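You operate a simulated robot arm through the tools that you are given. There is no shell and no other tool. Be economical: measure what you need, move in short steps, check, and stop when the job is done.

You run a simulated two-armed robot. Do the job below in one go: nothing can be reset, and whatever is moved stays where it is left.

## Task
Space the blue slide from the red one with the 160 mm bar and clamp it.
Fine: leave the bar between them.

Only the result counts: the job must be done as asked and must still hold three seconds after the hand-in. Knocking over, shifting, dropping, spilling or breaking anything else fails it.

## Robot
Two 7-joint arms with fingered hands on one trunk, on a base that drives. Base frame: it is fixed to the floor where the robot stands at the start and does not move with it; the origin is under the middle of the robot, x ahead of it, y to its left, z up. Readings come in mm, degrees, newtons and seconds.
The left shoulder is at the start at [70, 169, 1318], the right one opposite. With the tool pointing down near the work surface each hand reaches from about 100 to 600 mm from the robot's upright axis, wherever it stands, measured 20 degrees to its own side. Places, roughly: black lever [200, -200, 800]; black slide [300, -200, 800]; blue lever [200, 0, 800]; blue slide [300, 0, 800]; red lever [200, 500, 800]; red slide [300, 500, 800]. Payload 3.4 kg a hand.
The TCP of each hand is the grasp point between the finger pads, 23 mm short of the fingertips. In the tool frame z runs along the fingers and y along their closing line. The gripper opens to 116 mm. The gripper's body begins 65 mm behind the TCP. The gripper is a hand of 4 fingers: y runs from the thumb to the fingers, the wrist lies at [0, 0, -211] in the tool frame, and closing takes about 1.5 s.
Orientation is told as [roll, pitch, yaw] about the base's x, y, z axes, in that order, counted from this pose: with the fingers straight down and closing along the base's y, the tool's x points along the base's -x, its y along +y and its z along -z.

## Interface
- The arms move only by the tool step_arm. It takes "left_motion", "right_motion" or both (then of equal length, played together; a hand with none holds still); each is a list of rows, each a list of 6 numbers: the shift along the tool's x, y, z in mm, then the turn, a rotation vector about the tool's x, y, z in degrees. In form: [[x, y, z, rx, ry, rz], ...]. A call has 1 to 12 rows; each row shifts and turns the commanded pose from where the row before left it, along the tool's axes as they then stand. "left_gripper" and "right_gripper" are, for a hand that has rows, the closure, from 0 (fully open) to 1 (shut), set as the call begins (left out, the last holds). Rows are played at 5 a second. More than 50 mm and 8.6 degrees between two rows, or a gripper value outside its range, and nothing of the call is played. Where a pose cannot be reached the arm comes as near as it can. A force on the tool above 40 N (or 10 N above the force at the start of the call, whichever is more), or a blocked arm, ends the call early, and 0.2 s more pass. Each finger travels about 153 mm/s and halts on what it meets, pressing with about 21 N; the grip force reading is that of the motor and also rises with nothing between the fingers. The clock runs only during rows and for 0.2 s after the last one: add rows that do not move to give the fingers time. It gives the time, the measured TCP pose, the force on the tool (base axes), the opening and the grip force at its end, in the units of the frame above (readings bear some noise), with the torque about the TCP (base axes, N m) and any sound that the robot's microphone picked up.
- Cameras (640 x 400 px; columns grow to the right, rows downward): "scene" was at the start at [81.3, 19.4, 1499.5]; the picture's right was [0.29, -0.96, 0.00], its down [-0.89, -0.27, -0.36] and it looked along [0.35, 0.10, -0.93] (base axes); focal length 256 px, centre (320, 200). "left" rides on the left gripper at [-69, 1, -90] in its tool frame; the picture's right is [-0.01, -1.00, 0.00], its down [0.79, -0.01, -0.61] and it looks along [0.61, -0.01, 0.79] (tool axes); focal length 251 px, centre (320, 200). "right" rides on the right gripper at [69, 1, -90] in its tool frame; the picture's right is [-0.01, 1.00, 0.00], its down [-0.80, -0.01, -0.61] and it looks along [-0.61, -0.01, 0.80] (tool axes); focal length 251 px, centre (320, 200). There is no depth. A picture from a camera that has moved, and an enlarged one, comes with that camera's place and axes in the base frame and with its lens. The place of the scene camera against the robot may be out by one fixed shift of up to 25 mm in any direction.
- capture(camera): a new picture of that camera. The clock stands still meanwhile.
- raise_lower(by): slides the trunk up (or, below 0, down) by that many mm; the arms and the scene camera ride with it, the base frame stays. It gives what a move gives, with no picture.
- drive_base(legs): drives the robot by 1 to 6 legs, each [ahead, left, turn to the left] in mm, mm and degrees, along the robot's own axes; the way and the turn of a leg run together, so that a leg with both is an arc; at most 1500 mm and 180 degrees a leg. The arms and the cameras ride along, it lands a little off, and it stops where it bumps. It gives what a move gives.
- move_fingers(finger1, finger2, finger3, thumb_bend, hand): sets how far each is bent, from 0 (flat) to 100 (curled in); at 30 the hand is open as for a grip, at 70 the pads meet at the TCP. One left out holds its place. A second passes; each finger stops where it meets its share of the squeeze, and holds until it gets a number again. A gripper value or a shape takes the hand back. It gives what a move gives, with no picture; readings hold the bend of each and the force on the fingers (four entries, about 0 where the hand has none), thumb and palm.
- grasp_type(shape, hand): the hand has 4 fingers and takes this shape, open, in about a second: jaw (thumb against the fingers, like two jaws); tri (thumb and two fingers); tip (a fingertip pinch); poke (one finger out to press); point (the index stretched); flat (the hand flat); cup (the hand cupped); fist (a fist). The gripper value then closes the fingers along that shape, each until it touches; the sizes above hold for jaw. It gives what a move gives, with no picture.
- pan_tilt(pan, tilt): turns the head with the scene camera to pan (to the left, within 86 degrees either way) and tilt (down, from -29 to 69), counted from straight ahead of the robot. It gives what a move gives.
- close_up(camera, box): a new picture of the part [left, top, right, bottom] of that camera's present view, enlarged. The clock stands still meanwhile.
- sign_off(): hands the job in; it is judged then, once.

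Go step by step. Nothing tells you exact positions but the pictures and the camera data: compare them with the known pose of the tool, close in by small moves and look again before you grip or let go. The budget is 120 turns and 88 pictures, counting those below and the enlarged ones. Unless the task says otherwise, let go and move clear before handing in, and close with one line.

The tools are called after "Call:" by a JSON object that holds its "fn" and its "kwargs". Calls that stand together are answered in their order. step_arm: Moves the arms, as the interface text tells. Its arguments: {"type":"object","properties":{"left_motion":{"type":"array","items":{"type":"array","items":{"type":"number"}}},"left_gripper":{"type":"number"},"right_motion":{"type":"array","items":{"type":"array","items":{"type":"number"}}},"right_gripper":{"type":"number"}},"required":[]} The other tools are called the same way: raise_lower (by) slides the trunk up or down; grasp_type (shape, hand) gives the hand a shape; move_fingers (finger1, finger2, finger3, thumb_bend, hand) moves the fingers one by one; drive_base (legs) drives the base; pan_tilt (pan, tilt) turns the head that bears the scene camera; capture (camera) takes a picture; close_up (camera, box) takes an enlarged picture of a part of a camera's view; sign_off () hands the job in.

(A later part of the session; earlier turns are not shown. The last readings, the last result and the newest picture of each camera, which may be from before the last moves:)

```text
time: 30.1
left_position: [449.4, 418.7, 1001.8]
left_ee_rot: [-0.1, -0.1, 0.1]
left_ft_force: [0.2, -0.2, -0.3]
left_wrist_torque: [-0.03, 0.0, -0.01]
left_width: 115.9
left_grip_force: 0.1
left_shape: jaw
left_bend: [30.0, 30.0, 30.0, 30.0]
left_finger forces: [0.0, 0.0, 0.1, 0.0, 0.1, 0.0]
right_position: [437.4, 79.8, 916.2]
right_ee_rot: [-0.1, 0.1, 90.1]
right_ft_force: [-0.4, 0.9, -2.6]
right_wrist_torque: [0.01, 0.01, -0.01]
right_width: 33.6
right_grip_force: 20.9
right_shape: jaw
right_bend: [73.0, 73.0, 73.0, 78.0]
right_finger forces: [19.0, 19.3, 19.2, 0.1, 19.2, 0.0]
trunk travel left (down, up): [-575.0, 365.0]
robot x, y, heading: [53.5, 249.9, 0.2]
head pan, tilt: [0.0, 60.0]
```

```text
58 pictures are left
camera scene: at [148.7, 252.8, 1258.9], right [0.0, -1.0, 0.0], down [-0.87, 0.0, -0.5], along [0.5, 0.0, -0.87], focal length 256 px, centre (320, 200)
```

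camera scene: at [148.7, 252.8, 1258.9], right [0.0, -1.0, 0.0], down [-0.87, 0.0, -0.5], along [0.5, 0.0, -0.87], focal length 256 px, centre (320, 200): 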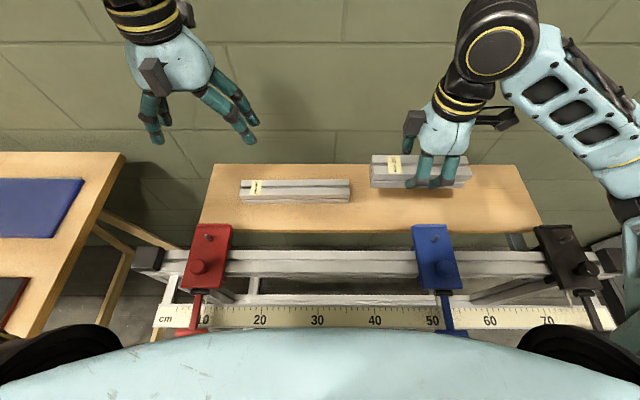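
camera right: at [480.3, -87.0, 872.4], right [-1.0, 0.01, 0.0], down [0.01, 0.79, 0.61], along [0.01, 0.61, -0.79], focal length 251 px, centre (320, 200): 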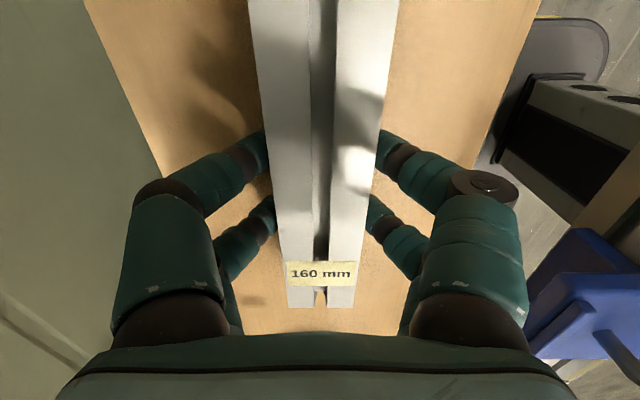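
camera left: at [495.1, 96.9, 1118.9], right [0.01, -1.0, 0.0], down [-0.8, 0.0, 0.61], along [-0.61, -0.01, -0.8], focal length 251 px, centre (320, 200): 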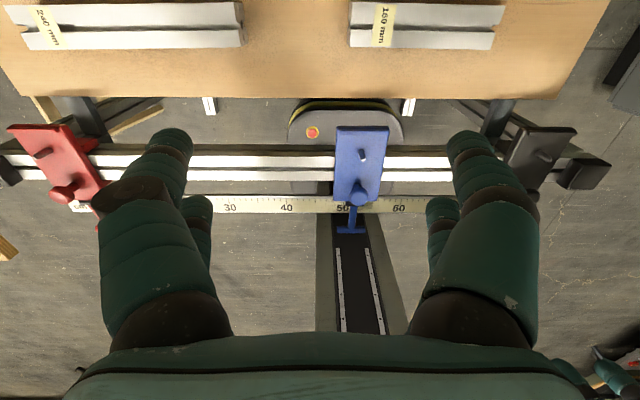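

The bar is held level. Now over the rail, short of the red slide.

Call:
{"fn": "step_arm", "kwargs": {"right_motion": [[-38, 21.7, 0, 0, 0, 0], [-38, 21.7, 0, 0, 0, 0], [-38, 21.7, 0, 0, 0, 0], [-38, 21.7, 0, 0, 0, 0], [-38, 21.7, 0, 0, 0, 0], [-38, 21.7, 0, 0, 0, 0]]}}

Call:
{"fn": "capture", "kwargs": {"camera": "right"}}

Call:
{"fn": "capture", "kwargs": {"camera": "scene"}}

Call:
{"fn": "capture", "kwargs": {"camera": "left"}}

```text
time: 31.6
left_position: [448.9, 420.7, 1000.0]
left_ee_rot: [-0.2, 0.0, 0.2]
left_ft_force: [-0.5, 0.1, 0.1]
left_wrist_torque: [0.0, -0.01, 0.0]
left_width: 115.9
left_grip_force: 0.0
left_shape: jaw
left_bend: [30.0, 30.0, 30.0, 30.0]
left_finger forces: [0.0, 0.0, 0.0, 0.0, 0.0, 0.1]
right_position: [304.2, 307.3, 916.8]
right_ee_rot: [-0.1, 0.1, 90.1]
right_ft_force: [-0.4, 0.8, -1.8]
right_wrist_torque: [-0.01, -0.01, 0.03]
right_width: 33.3
right_grip_force: 21.3
right_shape: jaw
right_bend: [73.0, 73.0, 73.0, 78.0]
right_finger forces: [19.0, 19.3, 19.2, 0.0, 19.2, 0.1]
trunk travel left (down, up): [-575.0, 365.0]
robot x, y, heading: [51.2, 248.8, 0.6]
head pan, tilt: [0.0, 60.0]
```

```text
57 pictures are left
camera right: at [303.1, 238.8, 1006.5], right [-1.0, 0.01, 0.0], down [0.01, 0.8, 0.61], along [0.01, 0.6, -0.8], focal length 251 px, centre (320, 200)
```

right: 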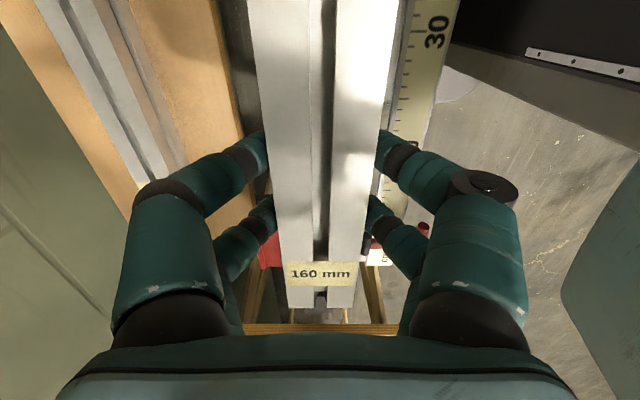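

```text
56 pictures are left
camera scene: at [147.9, 254.7, 1258.9], right [0.0, -1.0, 0.0], down [-0.87, 0.0, -0.5], along [0.5, 0.0, -0.87], focal length 256 px, centre (320, 200)
```

scene: 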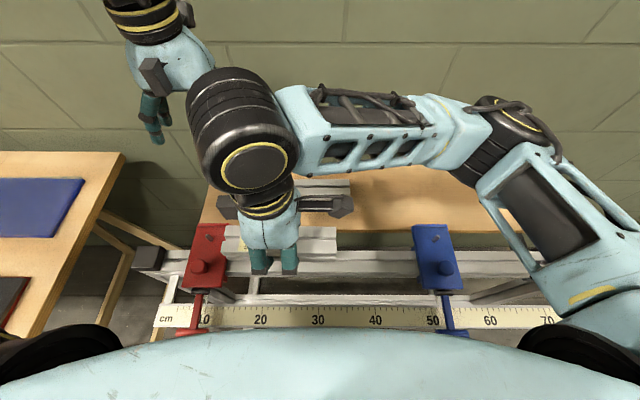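

```text
55 pictures are left
camera left: at [517.1, 420.6, 1090.2], right [0.01, -1.0, 0.0], down [-0.8, -0.01, 0.61], along [-0.61, -0.01, -0.8], focal length 251 px, centre (320, 200)
```

left: 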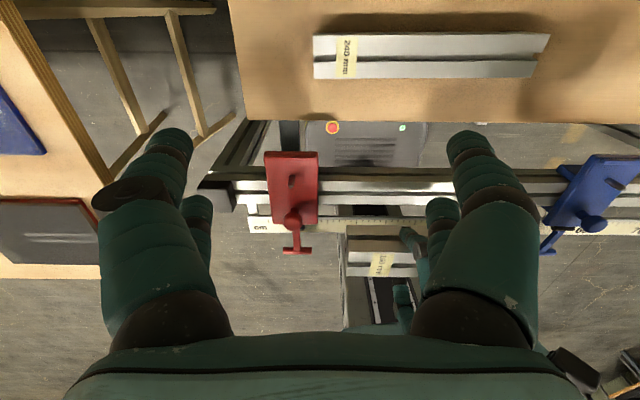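

Call:
{"fn": "close_up", "kwargs": {"camera": "left", "box": [240, 130, 460, 290]}}

```text
2.50 times, centred on (350, 210) of left
camera zoom: at [517.1, 420.6, 1090.2], right [0.01, -1.0, 0.0], down [-0.8, -0.01, 0.61], along [-0.61, -0.01, -0.8], focal length 629 px, centre (245, 175)
```

zoom: 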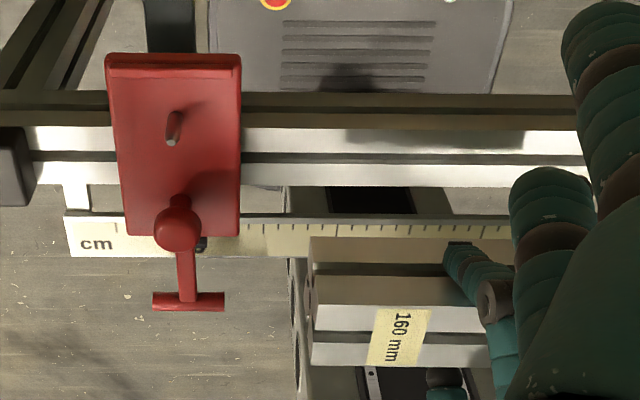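

Rail top is x≈282–322. I lower the bar to about 10 mm over the rail, still short of red.

Call:
{"fn": "step_arm", "kwargs": {"right_motion": [[-5, 2, 25, 0, 0, 0], [-5, 0, 25, 0, 0, 0], [0, 0, 22, 0, 0, 0], [0, 0, 0, 0, 0, 0]]}}

Call:
{"fn": "close_up", "kwargs": {"camera": "left", "box": [240, 130, 460, 290]}}

```text
time: 32.5
left_position: [449.9, 418.6, 1000.4]
left_ee_rot: [-0.2, 0.0, 0.2]
left_ft_force: [0.6, 0.4, -0.4]
left_wrist_torque: [0.02, -0.03, 0.04]
left_width: 115.7
left_grip_force: 0.0
left_shape: jaw
left_bend: [30.0, 30.0, 30.0, 30.0]
left_finger forces: [0.1, 0.0, 0.0, 0.1, 0.0, 0.0]
right_position: [304.4, 317.5, 845.0]
right_ee_rot: [0.0, 0.0, 90.1]
right_ft_force: [-0.6, 0.3, -2.9]
right_wrist_torque: [-0.03, 0.04, 0.02]
right_width: 33.2
right_grip_force: 20.7
right_shape: jaw
right_bend: [73.0, 73.0, 73.0, 78.0]
right_finger forces: [19.0, 19.2, 19.2, 0.0, 19.0, 0.1]
trunk travel left (down, up): [-575.0, 365.0]
robot x, y, heading: [52.0, 250.7, 0.4]
head pan, tilt: [0.0, 60.0]
```

```text
2.50 times, centred on (350, 210) of left
camera zoom: at [517.5, 419.3, 1090.2], right [0.01, -1.0, 0.0], down [-0.8, -0.01, 0.61], along [-0.61, -0.01, -0.8], focal length 629 px, centre (245, 175)
```

zoom: 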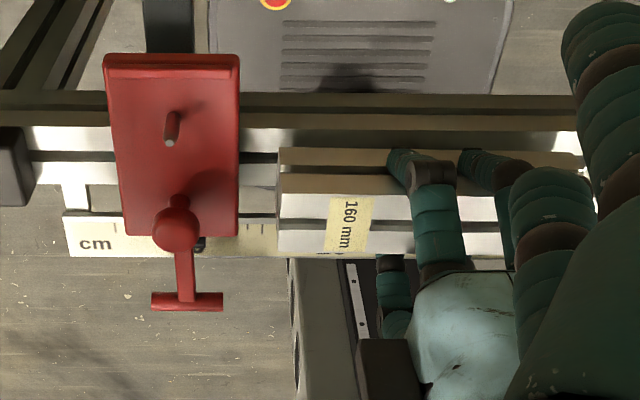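

Call:
{"fn": "step_arm", "kwargs": {"right_motion": [[0, 2, 4, 0, 0, 0], [0, 0, 3, 0, 0, 0], [0, 0, 3, 0, 0, 0], [0, 0, 0, 0, 0, 0]]}}

Call:
{"fn": "close_up", "kwargs": {"camera": "left", "box": [240, 130, 460, 290]}}

```text
time: 33.5
left_position: [450.1, 419.0, 1000.4]
left_ee_rot: [-0.1, 0.0, 0.2]
left_ft_force: [0.0, -0.8, 0.4]
left_wrist_torque: [-0.01, 0.0, 0.02]
left_width: 115.7
left_grip_force: 0.0
left_shape: jaw
left_bend: [30.0, 30.0, 30.0, 30.0]
left_finger forces: [0.0, 0.0, 0.0, 0.0, 0.0, 0.0]
right_position: [302.3, 318.7, 835.5]
right_ee_rot: [0.0, 0.0, 90.1]
right_ft_force: [-0.5, -0.3, -1.8]
right_wrist_torque: [-0.05, 0.01, -0.05]
right_width: 33.4
right_grip_force: 21.4
right_shape: jaw
right_bend: [73.0, 73.0, 73.0, 78.0]
right_finger forces: [18.9, 19.3, 19.2, 0.1, 19.1, 0.0]
trunk travel left (down, up): [-575.0, 365.0]
robot x, y, heading: [60.2, 250.4, 0.2]
head pan, tilt: [0.0, 60.0]
```

```text
2.50 times, centred on (350, 210) of left
camera zoom: at [517.6, 419.1, 1090.2], right [0.01, -1.0, 0.0], down [-0.8, -0.01, 0.61], along [-0.61, -0.01, -0.8], focal length 629 px, centre (245, 175)
```

zoom: 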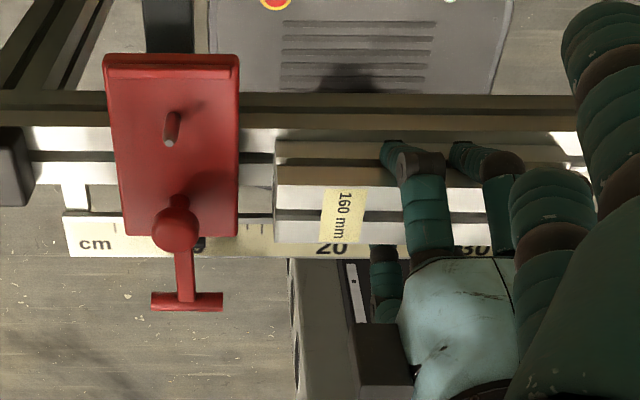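

Call:
{"fn": "step_arm", "kwargs": {"right_motion": [[-5, 0, 3, 0, 0, 0], [-5, 0, 2, 0, 0, 0], [0, 0, 2, 0, 0, 0], [0, 0, 1.5, 0, 0, 0], [0, 0, 1.5, 0, 0, 0], [0, 0, 1.5, 0, 0, 0], [0, 0, 0, 0, 0, 0]]}}

Call:
{"fn": "close_up", "kwargs": {"camera": "left", "box": [240, 130, 460, 290]}}

```text
time: 34.2
left_position: [447.8, 415.4, 1001.3]
left_ee_rot: [0.0, -0.2, 0.2]
left_ft_force: [0.9, 0.5, -0.4]
left_wrist_torque: [-0.01, 0.0, -0.01]
left_width: 116.2
left_grip_force: 0.0
left_shape: jaw
left_bend: [30.0, 30.0, 30.0, 30.0]
left_finger forces: [0.0, 0.0, 0.0, 0.0, 0.1, 0.1]
right_position: [300.7, 326.8, 833.6]
right_ee_rot: [-0.3, -0.4, 90.2]
right_ft_force: [-3.1, -7.7, 30.7]
right_wrist_torque: [-0.12, 0.11, -0.01]
right_width: 34.3
right_grip_force: 21.0
right_shape: jaw
right_bend: [74.0, 74.0, 74.0, 78.0]
right_finger forces: [23.8, 24.0, 22.4, 0.0, 22.4, 0.0]
trunk travel left (down, up): [-575.0, 365.0]
robot x, y, heading: [51.3, 245.1, 0.1]
head pan, tilt: [0.0, 60.0]
stopped in row 3 (right hand): the force on the tool passed its limit at 44 N (the readings are from after the stop); the commanded pose is now the measured one
```

```text
2.50 times, centred on (350, 210) of left
camera zoom: at [515.7, 416.9, 1091.8], right [0.01, -1.0, 0.0], down [-0.8, -0.01, 0.6], along [-0.6, -0.01, -0.8], focal length 629 px, centre (245, 175)
```

zoom: 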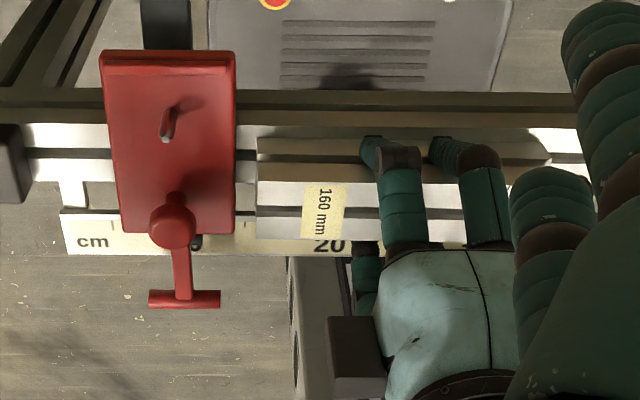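

Contact with the rail at TCP ≈834, with the bar about 4 mm toward me from the rail's middle and 12 mm short of red. I lift slightly, centre it, and close most of the gap.

Call:
{"fn": "step_arm", "kwargs": {"right_motion": [[0, 0, -3, 0, 0, 0], [-3, -2.5, 0, 0, 0, 0], [-3, -2, 0, 0, 0, 0], [-2, 0, 0, 0, 0, 0], [0, 0, 0, 0, 0, 0]]}}

Call:
{"fn": "close_up", "kwargs": {"camera": "left", "box": [260, 130, 380, 230]}}

```text
time: 35.4
left_position: [448.9, 417.4, 1000.0]
left_ee_rot: [-0.1, 0.0, 0.2]
left_ft_force: [-0.1, 0.7, -0.8]
left_wrist_torque: [0.03, -0.01, 0.01]
left_width: 115.8
left_grip_force: 0.0
left_shape: jaw
left_bend: [30.0, 30.0, 30.0, 30.0]
left_finger forces: [0.0, 0.1, 0.1, 0.1, 0.0, 0.0]
right_position: [306.6, 335.4, 833.2]
right_ee_rot: [-0.3, -0.2, 90.2]
right_ft_force: [0.6, -2.7, 8.9]
right_wrist_torque: [-0.04, 0.02, -0.05]
right_width: 34.2
right_grip_force: 20.8
right_shape: jaw
right_bend: [74.0, 74.0, 74.0, 78.0]
right_finger forces: [22.0, 22.2, 22.1, 0.1, 22.2, 0.0]
trunk travel left (down, up): [-575.0, 365.0]
robot x, y, heading: [52.1, 247.2, 0.2]
head pan, tilt: [0.0, 60.0]
```

```text
4.00 times, centred on (320, 180) of left
camera zoom: at [517.1, 418.1, 1090.6], right [0.01, -1.0, 0.0], down [-0.8, -0.01, 0.61], along [-0.61, -0.01, -0.8], focal length 1006 px, centre (320, 280)
```

zoom: 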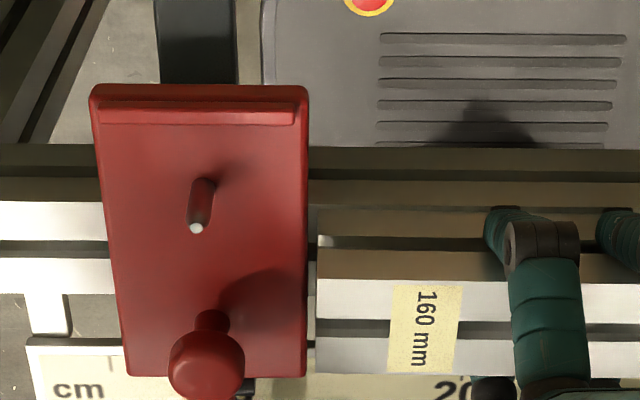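

Call:
{"fn": "step_arm", "kwargs": {"right_motion": [[0, 0, -0.7, 0, 0, 0], [-1.5, 0, 0, 0, 0, 0], [-1, 0, 0, 0, 0, 0], [0, 0, 0, 0, 0, 0]]}}

Call:
{"fn": "close_up", "kwargs": {"camera": "left", "box": [260, 130, 380, 230]}}

```text
time: 36.4
left_position: [450.5, 417.3, 1000.4]
left_ee_rot: [-0.1, 0.0, 0.2]
left_ft_force: [0.6, -0.1, 0.2]
left_wrist_torque: [0.0, 0.0, -0.01]
left_width: 115.6
left_grip_force: 0.0
left_shape: jaw
left_bend: [30.0, 30.0, 30.0, 30.0]
left_finger forces: [0.0, 0.0, 0.0, 0.1, 0.0, 0.0]
right_position: [306.0, 339.4, 834.4]
right_ee_rot: [-0.1, -0.2, 90.1]
right_ft_force: [-0.1, -0.7, -2.3]
right_wrist_torque: [-0.02, 0.0, -0.01]
right_width: 33.7
right_grip_force: 21.3
right_shape: jaw
right_bend: [74.0, 74.0, 74.0, 78.0]
right_finger forces: [20.7, 21.5, 21.1, 0.0, 21.0, 0.0]
trunk travel left (down, up): [-575.0, 365.0]
robot x, y, heading: [52.7, 246.2, -0.1]
head pan, tilt: [0.0, 60.0]
```

```text
4.00 times, centred on (320, 180) of left
camera zoom: at [517.7, 418.8, 1090.1], right [0.01, -1.0, 0.0], down [-0.8, -0.01, 0.61], along [-0.61, -0.01, -0.8], focal length 1006 px, centre (320, 280)
```

zoom: 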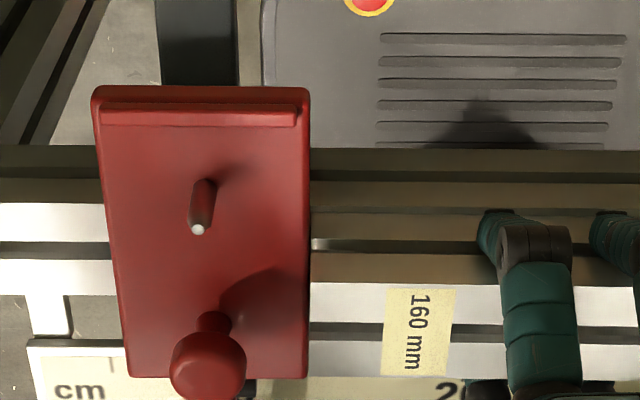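

The bar is just at the red slide's edge. I set it down and release.

Call:
{"fn": "step_arm", "kwargs": {"right_motion": [[0, 0, 0.6, 0, 0, 0], [0, 0, 0.4, 0, 0, 0], [0, 0, 0, 0, 0, 0]]}}

Call:
{"fn": "step_arm", "kwargs": {"right_motion": [[0, 0, 0, 0, 0, 0], [0, 0, 0, 0, 0, 0], [0, 0, 0, 0, 0, 0], [0, 0, 0, 0, 0, 0], [0, 0, 0, 0, 0, 0], [0, 0, 0, 0, 0, 0]], "right_gripper": 0.3}}

Call:
{"fn": "close_up", "kwargs": {"camera": "left", "box": [240, 130, 460, 290]}}

```text
time: 37.2
left_position: [447.6, 417.4, 1000.2]
left_ee_rot: [-0.1, 0.0, 0.1]
left_ft_force: [-0.7, 0.3, -0.5]
left_wrist_torque: [0.02, 0.02, -0.01]
left_width: 116.0
left_grip_force: 0.1
left_shape: jaw
left_bend: [30.0, 30.0, 30.0, 30.0]
left_finger forces: [0.1, 0.0, 0.1, 0.0, 0.0, 0.0]
right_position: [306.7, 337.7, 834.0]
right_ee_rot: [-0.1, -0.1, 90.2]
right_ft_force: [-1.0, -1.0, 7.9]
right_wrist_torque: [-0.06, 0.05, 0.01]
right_width: 34.1
right_grip_force: 21.3
right_shape: jaw
right_bend: [74.0, 74.0, 74.0, 78.0]
right_finger forces: [21.5, 22.4, 21.4, 0.0, 21.2, 0.0]
trunk travel left (down, up): [-575.0, 365.0]
robot x, y, heading: [53.8, 250.5, 0.1]
head pan, tilt: [0.0, 60.0]
```

```text
time: 38.6
left_position: [448.8, 417.0, 1000.7]
left_ee_rot: [-0.1, 0.0, 0.2]
left_ft_force: [0.2, -0.1, 1.1]
left_wrist_torque: [0.0, -0.04, 0.04]
left_width: 115.9
left_grip_force: 0.0
left_shape: jaw
left_bend: [30.0, 30.0, 30.0, 30.0]
left_finger forces: [0.1, 0.0, 0.0, 0.1, 0.0, 0.0]
right_position: [306.6, 338.7, 834.0]
right_ee_rot: [-0.1, -0.1, 90.3]
right_ft_force: [0.3, -0.8, -0.2]
right_wrist_torque: [-0.01, 0.01, -0.02]
right_width: 80.8
right_grip_force: 0.3
right_shape: jaw
right_bend: [67.0, 67.0, 67.0, 67.0]
right_finger forces: [0.1, 0.0, 0.0, 0.0, 0.0, 0.0]
trunk travel left (down, up): [-575.0, 365.0]
robot x, y, heading: [50.7, 248.5, -0.0]
head pan, tilt: [0.0, 60.0]
```

```text
2.50 times, centred on (350, 210) of left
camera zoom: at [517.6, 418.7, 1090.3], right [0.01, -1.0, 0.0], down [-0.8, -0.01, 0.61], along [-0.61, -0.01, -0.8], focal length 629 px, centre (245, 175)
```

zoom: 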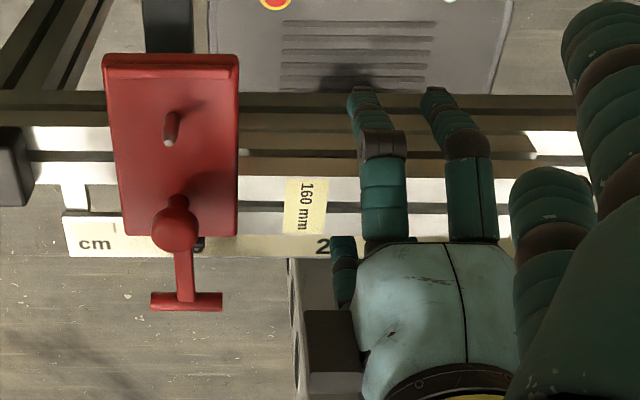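

The bar rests on the rail against red. I lift the right hand clear, raise the trunk and back off to get at the blue slide.

Call:
{"fn": "step_arm", "kwargs": {"right_motion": [[0, 0, -20, 0, 0, 0], [0, 0, -30, 0, 0, 0], [0, 0, -30, 0, 0, 0]]}}

Call:
{"fn": "raise_lower", "kwargs": {"by": 130}}

Call:
{"fn": "drive_base", "kwargs": {"legs": [[-55, 0, 0], [0, -50, 0]]}}

Call:
{"fn": "capture", "kwargs": {"camera": "scene"}}

Call:
{"fn": "capture", "kwargs": {"camera": "left"}}

```text
time: 39.4
left_position: [449.0, 417.2, 1000.6]
left_ee_rot: [0.0, 0.0, 0.2]
left_ft_force: [-0.1, -0.4, 0.0]
left_wrist_torque: [0.0, -0.02, 0.01]
left_width: 115.6
left_grip_force: 0.1
left_shape: jaw
left_bend: [30.0, 30.0, 30.0, 30.0]
left_finger forces: [0.0, 0.0, 0.0, 0.1, 0.1, 0.0]
right_position: [307.0, 336.1, 915.5]
right_ee_rot: [-0.1, -0.2, 90.2]
right_ft_force: [0.7, 0.5, 0.2]
right_wrist_torque: [0.0, -0.01, 0.0]
right_width: 80.8
right_grip_force: 0.0
right_shape: jaw
right_bend: [67.0, 67.0, 67.0, 67.0]
right_finger forces: [0.0, 0.1, 0.0, 0.0, 0.0, 0.0]
trunk travel left (down, up): [-575.0, 365.0]
robot x, y, heading: [53.6, 249.2, -0.1]
head pan, tilt: [0.0, 60.0]
```

```text
time: 41.0
left_position: [449.5, 417.3, 1129.9]
left_ee_rot: [-0.2, 0.0, 0.2]
left_ft_force: [0.6, 0.7, 0.5]
left_wrist_torque: [-0.01, 0.0, 0.0]
left_width: 116.0
left_grip_force: 0.1
left_shape: jaw
left_bend: [30.0, 30.0, 30.0, 30.0]
left_finger forces: [0.1, 0.0, 0.1, 0.0, 0.0, 0.0]
right_position: [307.5, 335.2, 1046.5]
right_ee_rot: [-0.2, -0.2, 90.2]
right_ft_force: [-0.1, 0.6, 0.0]
right_wrist_torque: [0.01, 0.0, 0.01]
right_width: 80.8
right_grip_force: 0.0
right_shape: jaw
right_bend: [67.0, 67.0, 67.0, 67.0]
right_finger forces: [0.0, 0.0, 0.0, 0.0, 0.0, 0.0]
trunk travel left (down, up): [-705.0, 235.0]
robot x, y, heading: [52.8, 248.8, -0.1]
head pan, tilt: [0.0, 60.0]
```

```text
time: 42.5
left_position: [396.9, 372.2, 1128.3]
left_ee_rot: [-0.4, 0.0, 0.2]
left_ft_force: [1.0, -0.1, 0.7]
left_wrist_torque: [-0.02, 0.03, 0.0]
left_width: 115.7
left_grip_force: 0.1
left_shape: jaw
left_bend: [30.0, 30.0, 30.0, 30.0]
left_finger forces: [0.0, 0.0, 0.0, 0.0, 0.0, 0.0]
right_position: [253.9, 289.8, 1044.5]
right_ee_rot: [0.0, 0.0, 90.2]
right_ft_force: [-0.4, 0.5, 0.6]
right_wrist_torque: [-0.04, 0.01, -0.03]
right_width: 80.8
right_grip_force: 0.1
right_shape: jaw
right_bend: [67.0, 67.0, 67.0, 67.0]
right_finger forces: [0.0, 0.0, 0.0, 0.1, 0.0, 0.1]
trunk travel left (down, up): [-705.0, 235.0]
robot x, y, heading: [-3.5, 199.8, 0.3]
head pan, tilt: [0.0, 60.0]
```

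```text
47 pictures are left
camera scene: at [96.3, 207.3, 1388.6], right [0.01, -1.0, 0.0], down [-0.87, -0.01, -0.5], along [0.5, 0.0, -0.87], focal length 256 px, centre (320, 200)
```

scene: 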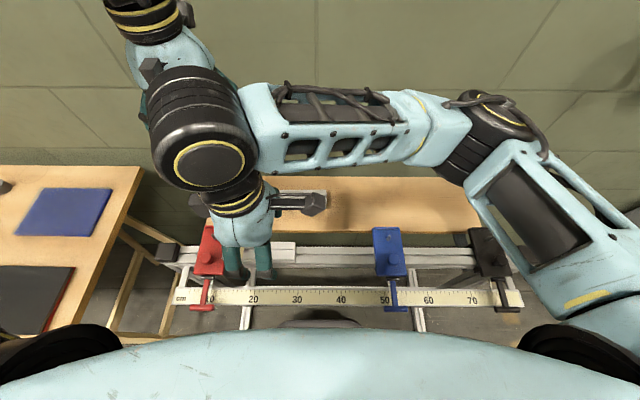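

```text
46 pictures are left
camera left: at [465.0, 373.3, 1218.6], right [0.01, -1.0, 0.01], down [-0.79, -0.01, 0.61], along [-0.61, -0.01, -0.79], focal length 251 px, centre (320, 200)
```

left: 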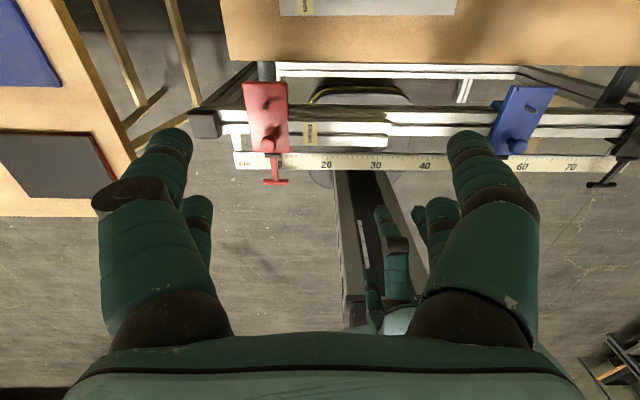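

Next the right hand goes over the blue knob with yaw 0 (closing along y).

Call:
{"fn": "step_arm", "kwargs": {"right_motion": [[41.7, -5, 16.7, 0, 0, 0], [41.7, -5, 16.7, 0, 0, 0], [41.7, -5, 16.7, 0, 0, 0], [41.7, -5, 16.7, 0, 0, 0], [41.7, -5, 16.7, 0, 0, 0], [41.7, -5, 16.7, 0, 0, 0]]}}

Call:
{"fn": "step_arm", "kwargs": {"right_motion": [[0, 0, 0, 0, 0, 8.2], [0, 0, 0, 0, 0, 8.2], [0, 0, 0, 0, 0, 8.2], [0, 0, 0, 0, 0, 8.2], [0, 0, 0, 0, 0, 8.2], [0, 0, 0, 0, 0, 8.2], [0, 0, 0, 0, 0, 8.2], [0, 0, 0, 0, 0, 8.2], [0, 0, 0, 0, 0, 8.2], [0, 0, 0, 0, 0, 8.2], [0, 0, 0, 0, 0, 8.2]]}}

Call:
{"fn": "capture", "kwargs": {"camera": "right"}}

```text
time: 43.9
left_position: [393.9, 366.6, 1131.2]
left_ee_rot: [0.0, -0.2, 0.2]
left_ft_force: [-0.4, 0.4, -0.1]
left_wrist_torque: [0.04, -0.01, 0.01]
left_width: 116.0
left_grip_force: 0.1
left_shape: jaw
left_bend: [30.0, 30.0, 30.0, 30.0]
left_finger forces: [0.1, 0.0, 0.0, 0.0, 0.0, 0.0]
right_position: [290.0, 35.0, 944.7]
right_ee_rot: [-0.1, -0.2, 90.2]
right_ft_force: [-0.4, -0.3, -0.6]
right_wrist_torque: [0.0, 0.0, -0.04]
right_width: 80.9
right_grip_force: 0.1
right_shape: jaw
right_bend: [67.0, 67.0, 67.0, 67.0]
right_finger forces: [0.0, 0.0, 0.1, 0.0, 0.1, 0.0]
right hand out of reach, approached as far as the arm can: row 6
trunk travel left (down, up): [-705.0, 235.0]
robot x, y, heading: [3.9, 199.0, 0.4]
head pan, tilt: [0.0, 60.0]
```

```text
time: 46.3
left_position: [394.7, 367.5, 1131.5]
left_ee_rot: [-0.1, 0.0, 0.4]
left_ft_force: [0.6, -0.4, -0.6]
left_wrist_torque: [0.02, 0.01, -0.02]
left_width: 116.0
left_grip_force: 0.2
left_shape: jaw
left_bend: [30.0, 30.0, 30.0, 30.0]
left_finger forces: [0.0, 0.1, 0.1, 0.0, 0.1, 0.1]
right_position: [290.0, 38.6, 943.3]
right_ee_rot: [0.1, -0.1, -0.1]
right_ft_force: [0.8, 0.1, 0.1]
right_wrist_torque: [0.02, -0.01, -0.04]
right_width: 80.8
right_grip_force: 0.1
right_shape: jaw
right_bend: [67.0, 67.0, 67.0, 67.0]
right_finger forces: [0.1, 0.1, 0.1, 0.0, 0.1, 0.1]
trunk travel left (down, up): [-705.0, 235.0]
robot x, y, heading: [0.1, 198.9, 0.7]
head pan, tilt: [0.0, 60.0]
```

```text
45 pictures are left
camera right: at [221.0, 38.6, 1033.5], right [0.01, 1.0, 0.0], down [0.79, -0.01, 0.61], along [0.61, 0.0, -0.79], focal length 251 px, centre (320, 200)
```

right: 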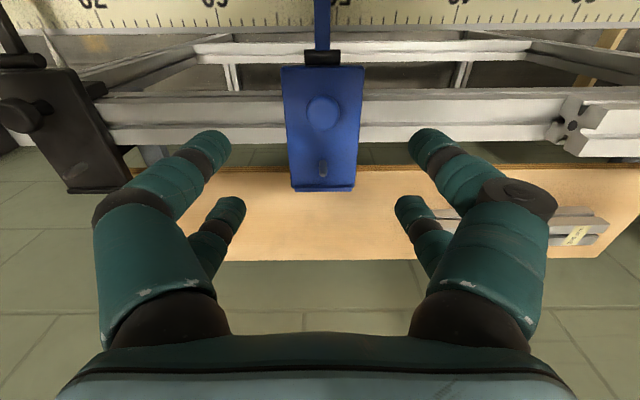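

Knob at about [285, 40.5]. I lower over it.

Call:
{"fn": "step_arm", "kwargs": {"right_motion": [[1.5, 0.5, 24, 0, 0, 0], [1.5, 0.5, 24, 0, 0, 0], [1.5, 0.5, 24, 0, 0, 0], [1, 0.5, 15, 0, 0, 0], [0, 0, 8, 0, 0, 0], [0, 0, 0, 0, 0, 0]]}}

Call:
{"fn": "capture", "kwargs": {"camera": "right"}}

Call:
{"fn": "close_up", "kwargs": {"camera": "scene", "box": [300, 200, 480, 320]}}

```text
time: 47.7
left_position: [395.5, 367.9, 1130.9]
left_ee_rot: [-0.1, 0.1, 0.4]
left_ft_force: [-0.7, 0.2, 0.4]
left_wrist_torque: [-0.04, 0.0, 0.01]
left_width: 116.0
left_grip_force: 0.0
left_shape: jaw
left_bend: [30.0, 30.0, 30.0, 30.0]
left_finger forces: [0.0, 0.0, 0.0, 0.0, 0.1, 0.0]
right_position: [284.9, 40.2, 849.0]
right_ee_rot: [0.2, -0.1, 0.1]
right_ft_force: [0.4, 0.0, -0.9]
right_wrist_torque: [-0.01, 0.0, 0.0]
right_width: 80.7
right_grip_force: 0.1
right_shape: jaw
right_bend: [67.0, 67.0, 67.0, 67.0]
right_finger forces: [0.0, 0.0, 0.1, 0.1, 0.0, 0.0]
trunk travel left (down, up): [-705.0, 235.0]
robot x, y, heading: [-1.8, 197.9, 0.4]
head pan, tilt: [0.0, 60.0]
```

```text
44 pictures are left
camera right: at [215.9, 39.9, 938.1], right [0.01, 1.0, 0.0], down [0.79, -0.01, 0.61], along [0.61, 0.0, -0.79], focal length 251 px, centre (320, 200)
```

right: 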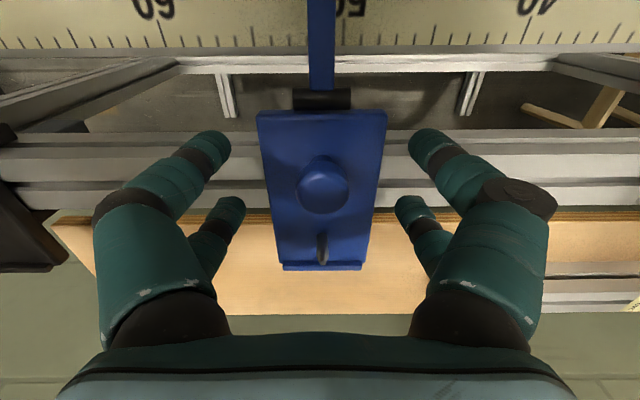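

```text
3.33 times, centred on (390, 260) of scene
camera zoom: at [94.0, 202.4, 1388.9], right [0.01, -1.0, 0.0], down [-0.87, 0.0, -0.5], along [0.5, 0.0, -0.87], focal length 855 px, centre (87, 0)
```

zoom: 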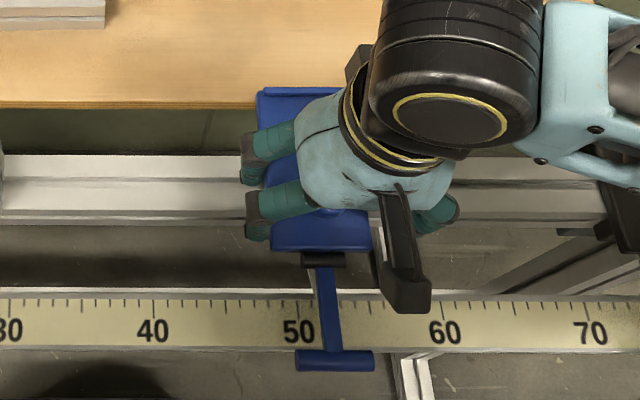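

Call:
{"fn": "step_arm", "kwargs": {"right_motion": [[0, 0, 3.5, 0, 0, 0], [0, 0, 3, 0, 0, 0], [0, 0, 0, 0, 0, 0]]}}

Call:
{"fn": "step_arm", "kwargs": {"right_motion": [[0, 0, 0, 0, 0, 0], [0, 0, 0, 0, 0, 0], [0, 0, 0, 0, 0, 0], [0, 0, 0, 0, 0, 0], [0, 0, 0, 0, 0, 0], [0, 0, 0, 0, 0, 0], [0, 0, 0, 0, 0, 0]], "right_gripper": 1}}

Call:
{"fn": "capture", "kwargs": {"camera": "right"}}

```text
time: 48.5
left_position: [394.8, 368.8, 1129.7]
left_ee_rot: [-0.1, 0.0, 0.2]
left_ft_force: [1.2, -0.1, -1.3]
left_wrist_torque: [0.01, 0.02, 0.01]
left_width: 116.0
left_grip_force: 0.1
left_shape: jaw
left_bend: [30.0, 30.0, 30.0, 30.0]
left_finger forces: [0.1, 0.0, 0.0, 0.1, 0.1, 0.0]
right_position: [286.0, 40.4, 840.9]
right_ee_rot: [0.2, -0.1, 0.1]
right_ft_force: [0.8, 0.1, 0.8]
right_wrist_torque: [0.02, -0.03, 0.02]
right_width: 80.6
right_grip_force: 0.1
right_shape: jaw
right_bend: [67.0, 67.0, 67.0, 67.0]
right_finger forces: [0.0, 0.0, 0.0, 0.0, 0.1, 0.0]
trunk travel left (down, up): [-705.0, 235.0]
robot x, y, heading: [1.7, 201.2, 0.3]
head pan, tilt: [0.0, 60.0]
```

```text
time: 50.1
left_position: [394.9, 367.7, 1130.4]
left_ee_rot: [-0.1, 0.0, 0.4]
left_ft_force: [-0.6, -0.8, 0.4]
left_wrist_torque: [-0.02, 0.03, 0.0]
left_width: 115.9
left_grip_force: 0.0
left_shape: jaw
left_bend: [30.0, 30.0, 30.0, 30.0]
left_finger forces: [0.1, 0.0, 0.0, 0.0, 0.1, 0.0]
right_position: [286.1, 40.6, 842.9]
right_ee_rot: [0.2, -0.1, 0.1]
right_ft_force: [0.1, -0.8, -1.7]
right_wrist_torque: [-0.03, 0.01, 0.01]
right_width: 0.0
right_grip_force: 21.2
right_shape: jaw
right_bend: [62.0, 68.0, 63.0, 62.0]
right_finger forces: [0.0, 0.0, 0.1, 0.0, 0.0, 0.0]
trunk travel left (down, up): [-705.0, 235.0]
robot x, y, heading: [1.8, 200.2, 0.2]
head pan, tilt: [0.0, 60.0]
```

```text
42 pictures are left
camera right: at [216.5, 40.0, 931.8], right [0.01, 1.0, 0.0], down [0.79, -0.01, 0.61], along [0.61, 0.0, -0.79], focal length 251 px, centre (320, 200)
```

right: 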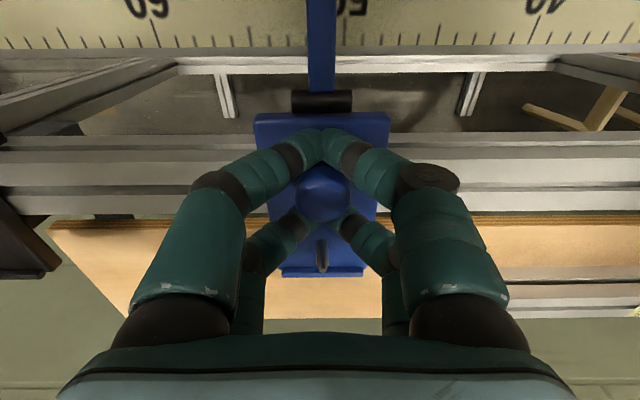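

The fingers closed on either side of the knob along x, not on it. I'll turn the hand 90° so the two finger pairs cage the knob along y, the sliding direction.

Call:
{"fn": "step_arm", "kwargs": {"right_motion": [[0, 0, 0, 0, 0, 0], [0, 0, 0, 0, 0, 0], [0, 0, 0, 0, 0, 0], [0, 0, 0, 0, 0, 0], [0, 0, -20, 0, 0, 0], [0, 0, -20, 0, 0, 0]], "right_gripper": 0.3}}

Call:
{"fn": "step_arm", "kwargs": {"right_motion": [[0, 0, 0, 0, 0, -8.2], [0, 0, 0, 0, 0, -8.2], [0, 0, 0, 0, 0, -8.2], [0, 0, 0, 0, 0, -8.2], [0, 0, 0, 0, 0, -8.2], [0, 0, 0, 0, 0, -8.2], [0, 0, 0, 0, 0, -8.2], [0, 0, 0, 0, 0, -8.2], [0, 0, 0, 0, 0, -8.2], [0, 0, 0, 0, 0, -8.2], [0, 0, 0, 0, 0, -8.0]]}}

Call:
{"fn": "step_arm", "kwargs": {"right_motion": [[0, 0, 0, 0, 0, 0], [0, 0, 20, 0, 0, 0], [0, 0, 20, 0, 0, 0], [0, 0, 0, 0, 0, 0]]}}

Call:
{"fn": "capture", "kwargs": {"camera": "right"}}

```text
time: 51.5
left_position: [395.3, 367.0, 1130.9]
left_ee_rot: [0.0, 0.1, 0.3]
left_ft_force: [-1.0, 0.4, -0.2]
left_wrist_torque: [0.01, 0.03, 0.02]
left_width: 115.8
left_grip_force: 0.0
left_shape: jaw
left_bend: [30.0, 30.0, 30.0, 30.0]
left_finger forces: [0.1, 0.0, 0.0, 0.1, 0.1, 0.0]
right_position: [285.7, 40.1, 883.4]
right_ee_rot: [0.3, -0.2, 0.1]
right_ft_force: [-0.4, -0.5, -0.1]
right_wrist_torque: [-0.01, 0.01, -0.02]
right_width: 80.8
right_grip_force: 0.0
right_shape: jaw
right_bend: [67.0, 67.0, 67.0, 67.0]
right_finger forces: [0.0, 0.0, 0.1, 0.0, 0.0, 0.1]
trunk travel left (down, up): [-705.0, 235.0]
robot x, y, heading: [1.2, 198.6, 0.4]
head pan, tilt: [0.0, 60.0]
```

```text
time: 53.9
left_position: [395.0, 368.4, 1131.3]
left_ee_rot: [-0.1, 0.0, 0.3]
left_ft_force: [0.4, -0.2, -0.2]
left_wrist_torque: [0.0, 0.0, -0.03]
left_width: 115.8
left_grip_force: 0.1
left_shape: jaw
left_bend: [30.0, 30.0, 30.0, 30.0]
left_finger forces: [0.0, 0.0, 0.1, 0.0, 0.1, 0.1]
right_position: [284.9, 39.6, 882.4]
right_ee_rot: [0.0, -0.2, 90.2]
right_ft_force: [-0.6, -0.5, -0.7]
right_wrist_torque: [-0.04, -0.03, 0.0]
right_width: 81.1
right_grip_force: 0.0
right_shape: jaw
right_bend: [67.0, 67.0, 67.0, 67.0]
right_finger forces: [0.0, 0.0, 0.1, 0.0, 0.0, 0.0]
trunk travel left (down, up): [-705.0, 235.0]
robot x, y, heading: [-2.2, 202.3, 0.2]
head pan, tilt: [0.0, 60.0]
```

```text
time: 54.9
left_position: [394.7, 368.0, 1131.9]
left_ee_rot: [-0.1, 0.0, 0.2]
left_ft_force: [0.8, 0.4, 0.0]
left_wrist_torque: [0.02, 0.0, 0.02]
left_width: 116.1
left_grip_force: 0.0
left_shape: jaw
left_bend: [30.0, 30.0, 30.0, 30.0]
left_finger forces: [0.1, 0.0, 0.0, 0.0, 0.1, 0.1]
right_position: [284.7, 41.2, 840.2]
right_ee_rot: [-0.2, -0.2, 90.2]
right_ft_force: [0.1, -0.1, 0.2]
right_wrist_torque: [0.04, -0.02, 0.03]
right_width: 81.1
right_grip_force: 0.0
right_shape: jaw
right_bend: [67.0, 67.0, 67.0, 67.0]
right_finger forces: [0.0, 0.1, 0.1, 0.0, 0.1, 0.0]
trunk travel left (down, up): [-705.0, 235.0]
robot x, y, heading: [-0.7, 198.5, 0.2]
head pan, tilt: [0.0, 60.0]
```

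```text
41 pictures are left
camera right: at [283.3, -27.9, 930.7], right [-1.0, 0.01, 0.0], down [0.01, 0.79, 0.61], along [0.01, 0.61, -0.79], focal length 251 px, centre (320, 200)
```

right: 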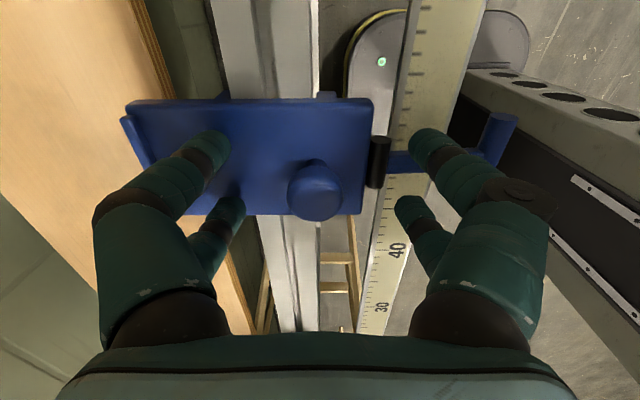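

Call:
{"fn": "step_arm", "kwargs": {"right_motion": [[0, 0, 0, 0, 0, 0], [0, 0, 0, 0, 0, 0], [0, 0, 0, 0, 0, 0], [0, 0, 0, 0, 0, 0], [0, 0, 0, 0, 0, 0], [0, 0, 0, 0, 0, 0], [0, 0, 0, 0, 0, 0]], "right_gripper": 1}}

Call:
{"fn": "capture", "kwargs": {"camera": "right"}}

```text
time: 56.5
left_position: [395.4, 368.3, 1131.3]
left_ee_rot: [-0.1, 0.0, 0.3]
left_ft_force: [-0.1, -0.3, 0.0]
left_wrist_torque: [-0.02, 0.04, 0.04]
left_width: 115.8
left_grip_force: 0.0
left_shape: jaw
left_bend: [30.0, 30.0, 30.0, 30.0]
left_finger forces: [0.0, 0.0, 0.0, 0.1, 0.1, 0.0]
right_position: [284.7, 41.8, 840.8]
right_ee_rot: [0.0, -0.3, 90.1]
right_ft_force: [1.6, -0.1, 0.0]
right_wrist_torque: [0.0, 0.0, 0.05]
right_width: 0.1
right_grip_force: 20.9
right_shape: jaw
right_bend: [62.0, 63.0, 62.0, 62.0]
right_finger forces: [0.0, 0.1, 0.0, 0.0, 0.1, 0.0]
trunk travel left (down, up): [-705.0, 235.0]
robot x, y, heading: [0.5, 198.9, 0.4]
head pan, tilt: [0.0, 60.0]
```

```text
40 pictures are left
camera right: at [283.5, -28.0, 930.8], right [-1.0, 0.01, 0.0], down [0.01, 0.79, 0.61], along [0.01, 0.61, -0.79], focal length 251 px, centre (320, 200)
```

right: 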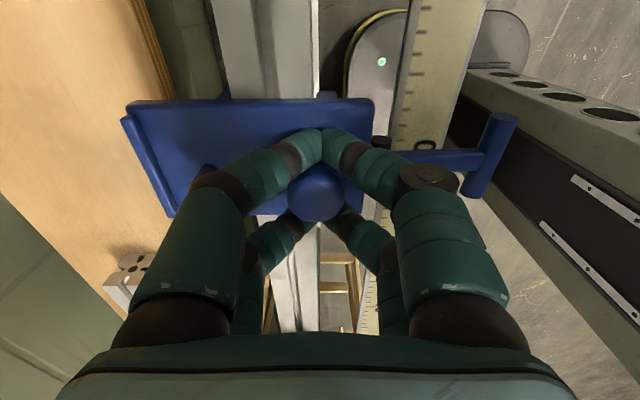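

The knob is caged. I push gently toward +y to test whether the slide is free.

Call:
{"fn": "step_arm", "kwargs": {"right_motion": [[-5, 0, 0, 0, 0, 0], [-5, 0, 0, 0, 0, 0], [-4, 0, 0, 0, 0, 0], [-3, 0, 0, 0, 0, 0], [-3, 0, 0, 0, 0, 0], [0, 0, 0, 0, 0, 0]]}}

Call:
{"fn": "capture", "kwargs": {"camera": "right"}}

```text
time: 57.4
left_position: [395.3, 364.0, 1131.6]
left_ee_rot: [0.0, 0.1, 0.1]
left_ft_force: [-0.7, 0.6, -0.5]
left_wrist_torque: [-0.04, 0.02, 0.05]
left_width: 116.1
left_grip_force: 0.0
left_shape: jaw
left_bend: [30.0, 30.0, 30.0, 30.0]
left_finger forces: [0.0, 0.0, 0.0, 0.1, 0.0, 0.0]
right_position: [284.9, 47.0, 839.9]
right_ee_rot: [-0.1, 0.7, 89.5]
right_ft_force: [0.9, -31.0, -6.3]
right_wrist_torque: [-0.09, 0.03, -0.06]
right_width: 0.2
right_grip_force: 21.1
right_shape: jaw
right_bend: [62.0, 63.0, 62.0, 62.0]
right_finger forces: [0.0, 0.0, 0.0, 0.0, 36.5, 0.1]
trunk travel left (down, up): [-705.0, 235.0]
robot x, y, heading: [2.2, 197.5, 0.4]
head pan, tilt: [0.0, 60.0]
stopped in row 4 (right hand): the force on the tool passed its limit at 42 N (the readings are from after the stop); the commanded pose is now the measured one
```

```text
39 pictures are left
camera right: at [283.4, -20.8, 931.2], right [-1.0, 0.02, 0.0], down [0.01, 0.8, 0.6], along [0.01, 0.6, -0.8], focal length 251 px, centre (320, 200)
```

right: 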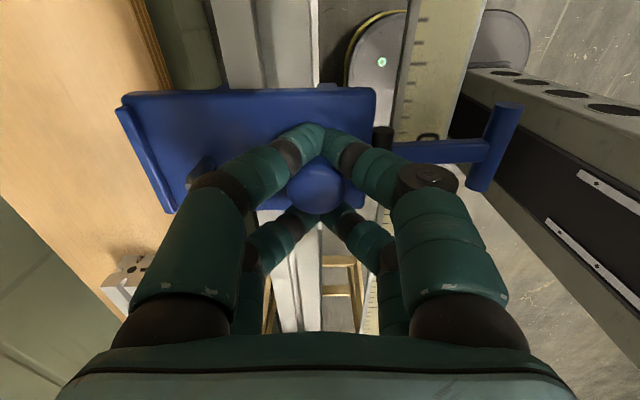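

It is firmly clamped with the lever level (so red is clamped too). I relax, open, and go for the blue lever.

Call:
{"fn": "step_arm", "kwargs": {"right_motion": [[5, 0, 0, 0, 0, 0], [0, 0, 0, 0, 0, 0], [0, 0, 0, 0, 0, 0], [0, 0, 0, 0, 0, 0], [0, 0, 0, 0, 0, 0], [0, 0, -25, 0, 0, 0], [0, 0, -25, 0, 0, 0], [0, 20, -15, 0, 0, 0]], "right_gripper": 0.3}}

Call:
{"fn": "raise_lower", "kwargs": {"by": 50}}

Call:
{"fn": "step_arm", "kwargs": {"right_motion": [[0, 23, 20, 0, 0, 0], [0, 23, 20, 0, 0, 0], [0, 23, 20, 0, 0, 0]]}}

Call:
{"fn": "capture", "kwargs": {"camera": "right"}}

Call:
{"fn": "close_up", "kwargs": {"camera": "left", "box": [380, 60, 640, 240]}}

```text
time: 59.2
left_position: [395.3, 366.8, 1130.7]
left_ee_rot: [-0.2, 0.0, 0.2]
left_ft_force: [-1.0, 0.1, 0.7]
left_wrist_torque: [-0.01, 0.01, -0.03]
left_width: 115.8
left_grip_force: 0.0
left_shape: jaw
left_bend: [30.0, 30.0, 30.0, 30.0]
left_finger forces: [0.0, 0.1, 0.1, 0.0, 0.0, 0.0]
right_position: [271.7, 51.7, 904.0]
right_ee_rot: [0.0, 0.2, 89.8]
right_ft_force: [0.3, 1.0, 0.2]
right_wrist_torque: [-0.01, 0.02, -0.03]
right_width: 80.8
right_grip_force: 0.1
right_shape: jaw
right_bend: [67.0, 67.0, 67.0, 67.0]
right_finger forces: [0.1, 0.0, 0.0, 0.0, 0.1, 0.0]
right hand out of reach, approached as far as the arm can: row 8
trunk travel left (down, up): [-705.0, 235.0]
robot x, y, heading: [0.9, 198.9, 0.3]
head pan, tilt: [0.0, 60.0]
```

```text
time: 60.1
left_position: [395.7, 367.4, 1180.5]
left_ee_rot: [0.0, 0.0, 0.2]
left_ft_force: [-0.4, -0.6, 0.2]
left_wrist_torque: [0.03, -0.03, -0.02]
left_width: 115.8
left_grip_force: 0.0
left_shape: jaw
left_bend: [30.0, 30.0, 30.0, 30.0]
left_finger forces: [0.0, 0.0, 0.0, 0.1, 0.1, 0.0]
right_position: [272.1, 52.2, 951.8]
right_ee_rot: [-0.1, 0.4, 89.8]
right_ft_force: [-0.5, -0.9, 0.1]
right_wrist_torque: [-0.02, 0.01, 0.0]
right_width: 80.8
right_grip_force: 0.1
right_shape: jaw
right_bend: [67.0, 67.0, 67.0, 67.0]
right_finger forces: [0.0, 0.1, 0.0, 0.1, 0.0, 0.0]
trunk travel left (down, up): [-755.0, 185.0]
robot x, y, heading: [-0.4, 199.8, 0.5]
head pan, tilt: [0.0, 60.0]
```

```text
time: 61.0
left_position: [394.2, 366.4, 1180.6]
left_ee_rot: [0.0, 0.0, 0.3]
left_ft_force: [-0.5, 0.2, -0.1]
left_wrist_torque: [-0.03, 0.01, 0.0]
left_width: 116.0
left_grip_force: 0.1
left_shape: jaw
left_bend: [30.0, 30.0, 30.0, 30.0]
left_finger forces: [0.1, 0.0, 0.1, 0.1, 0.1, 0.1]
right_position: [217.4, 61.0, 883.5]
right_ee_rot: [0.1, 0.3, 89.8]
right_ft_force: [-0.8, 1.0, 0.0]
right_wrist_torque: [-0.02, 0.0, -0.01]
right_width: 80.8
right_grip_force: 0.0
right_shape: jaw
right_bend: [67.0, 67.0, 67.0, 67.0]
right_finger forces: [0.1, 0.0, 0.1, 0.0, 0.0, 0.0]
right hand out of reach, approached as far as the arm can: row 1, 2, 3
trunk travel left (down, up): [-755.0, 185.0]
robot x, y, heading: [0.2, 200.1, 0.1]
head pan, tilt: [0.0, 60.0]
```

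```text
38 pictures are left
camera right: at [216.0, -7.4, 973.6], right [-1.0, 0.01, 0.0], down [0.01, 0.8, 0.6], along [0.01, 0.6, -0.8], focal length 251 px, centre (320, 200)
```

right: 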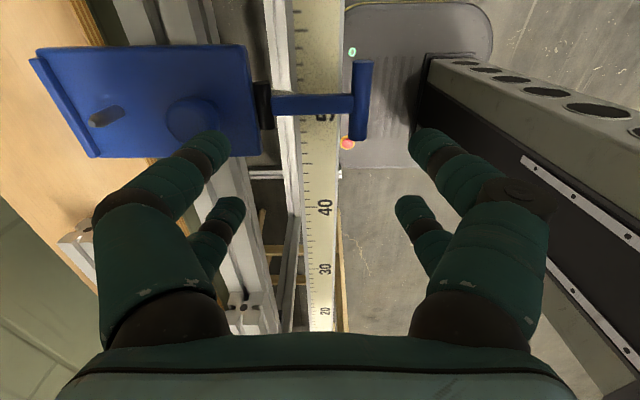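

```text
2.22 times, centred on (510, 150) of left
camera zoom: at [462.6, 367.6, 1270.5], right [0.01, -1.0, 0.0], down [-0.8, -0.01, 0.61], along [-0.61, -0.01, -0.8], focal length 559 px, centre (-102, 311)
```

zoom: 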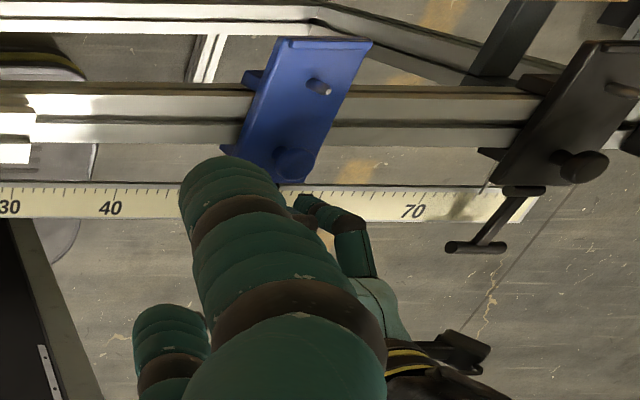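

Too close to the shoulder; I drive back 60 mm.

Call:
{"fn": "drive_base", "kwargs": {"legs": [[-60, 0, 0]]}}

Call:
{"fn": "step_arm", "kwargs": {"right_motion": [[10, -18, 0, 0, 0, 0], [8, -18, 5, 0, 0, 0], [0, 0, 10, 0, 0, 0]]}}

Call:
{"fn": "capture", "kwargs": {"camera": "right"}}

```text
time: 61.9
left_position: [339.2, 365.9, 1179.2]
left_ee_rot: [-0.1, 0.1, 0.3]
left_ft_force: [0.2, 0.1, 0.3]
left_wrist_torque: [0.02, 0.0, 0.0]
left_width: 115.8
left_grip_force: 0.1
left_shape: jaw
left_bend: [30.0, 30.0, 30.0, 30.0]
left_finger forces: [0.0, 0.1, 0.0, 0.1, 0.0, 0.1]
right_position: [160.9, 60.6, 884.5]
right_ee_rot: [0.2, 0.4, 89.9]
right_ft_force: [0.9, 0.2, 0.3]
right_wrist_torque: [0.0, 0.04, -0.01]
right_width: 80.7
right_grip_force: 0.0
right_shape: jaw
right_bend: [67.0, 67.0, 67.0, 67.0]
right_finger forces: [0.0, 0.0, 0.1, 0.0, 0.0, 0.0]
trunk travel left (down, up): [-755.0, 185.0]
robot x, y, heading: [-59.6, 197.8, 0.5]
head pan, tilt: [0.0, 60.0]
```

```text
time: 62.7
left_position: [333.2, 366.7, 1180.6]
left_ee_rot: [-0.2, 0.0, 0.2]
left_ft_force: [0.2, 0.7, -0.1]
left_wrist_torque: [-0.02, -0.02, 0.02]
left_width: 115.7
left_grip_force: 0.0
left_shape: jaw
left_bend: [30.0, 30.0, 30.0, 30.0]
left_finger forces: [0.0, 0.0, 0.0, 0.1, 0.0, 0.0]
right_position: [193.7, 41.5, 869.1]
right_ee_rot: [0.0, 0.4, 89.9]
right_ft_force: [-0.5, -0.4, 0.3]
right_wrist_torque: [0.01, 0.0, -0.01]
right_width: 81.0
right_grip_force: 0.1
right_shape: jaw
right_bend: [67.0, 67.0, 67.0, 67.0]
right_finger forces: [0.0, 0.0, 0.1, 0.1, 0.1, 0.0]
trunk travel left (down, up): [-755.0, 185.0]
robot x, y, heading: [-61.1, 196.7, 0.4]
head pan, tilt: [0.0, 60.0]
```

```text
36 pictures are left
camera right: at [192.2, -26.8, 959.0], right [-1.0, 0.01, 0.0], down [0.01, 0.8, 0.6], along [0.01, 0.6, -0.8], focal length 251 px, centre (320, 200)
```

right: 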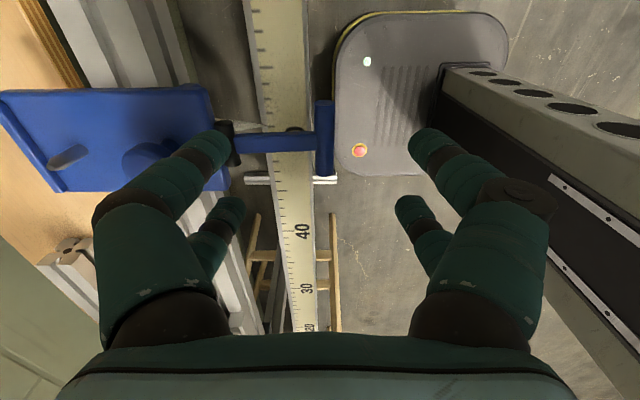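

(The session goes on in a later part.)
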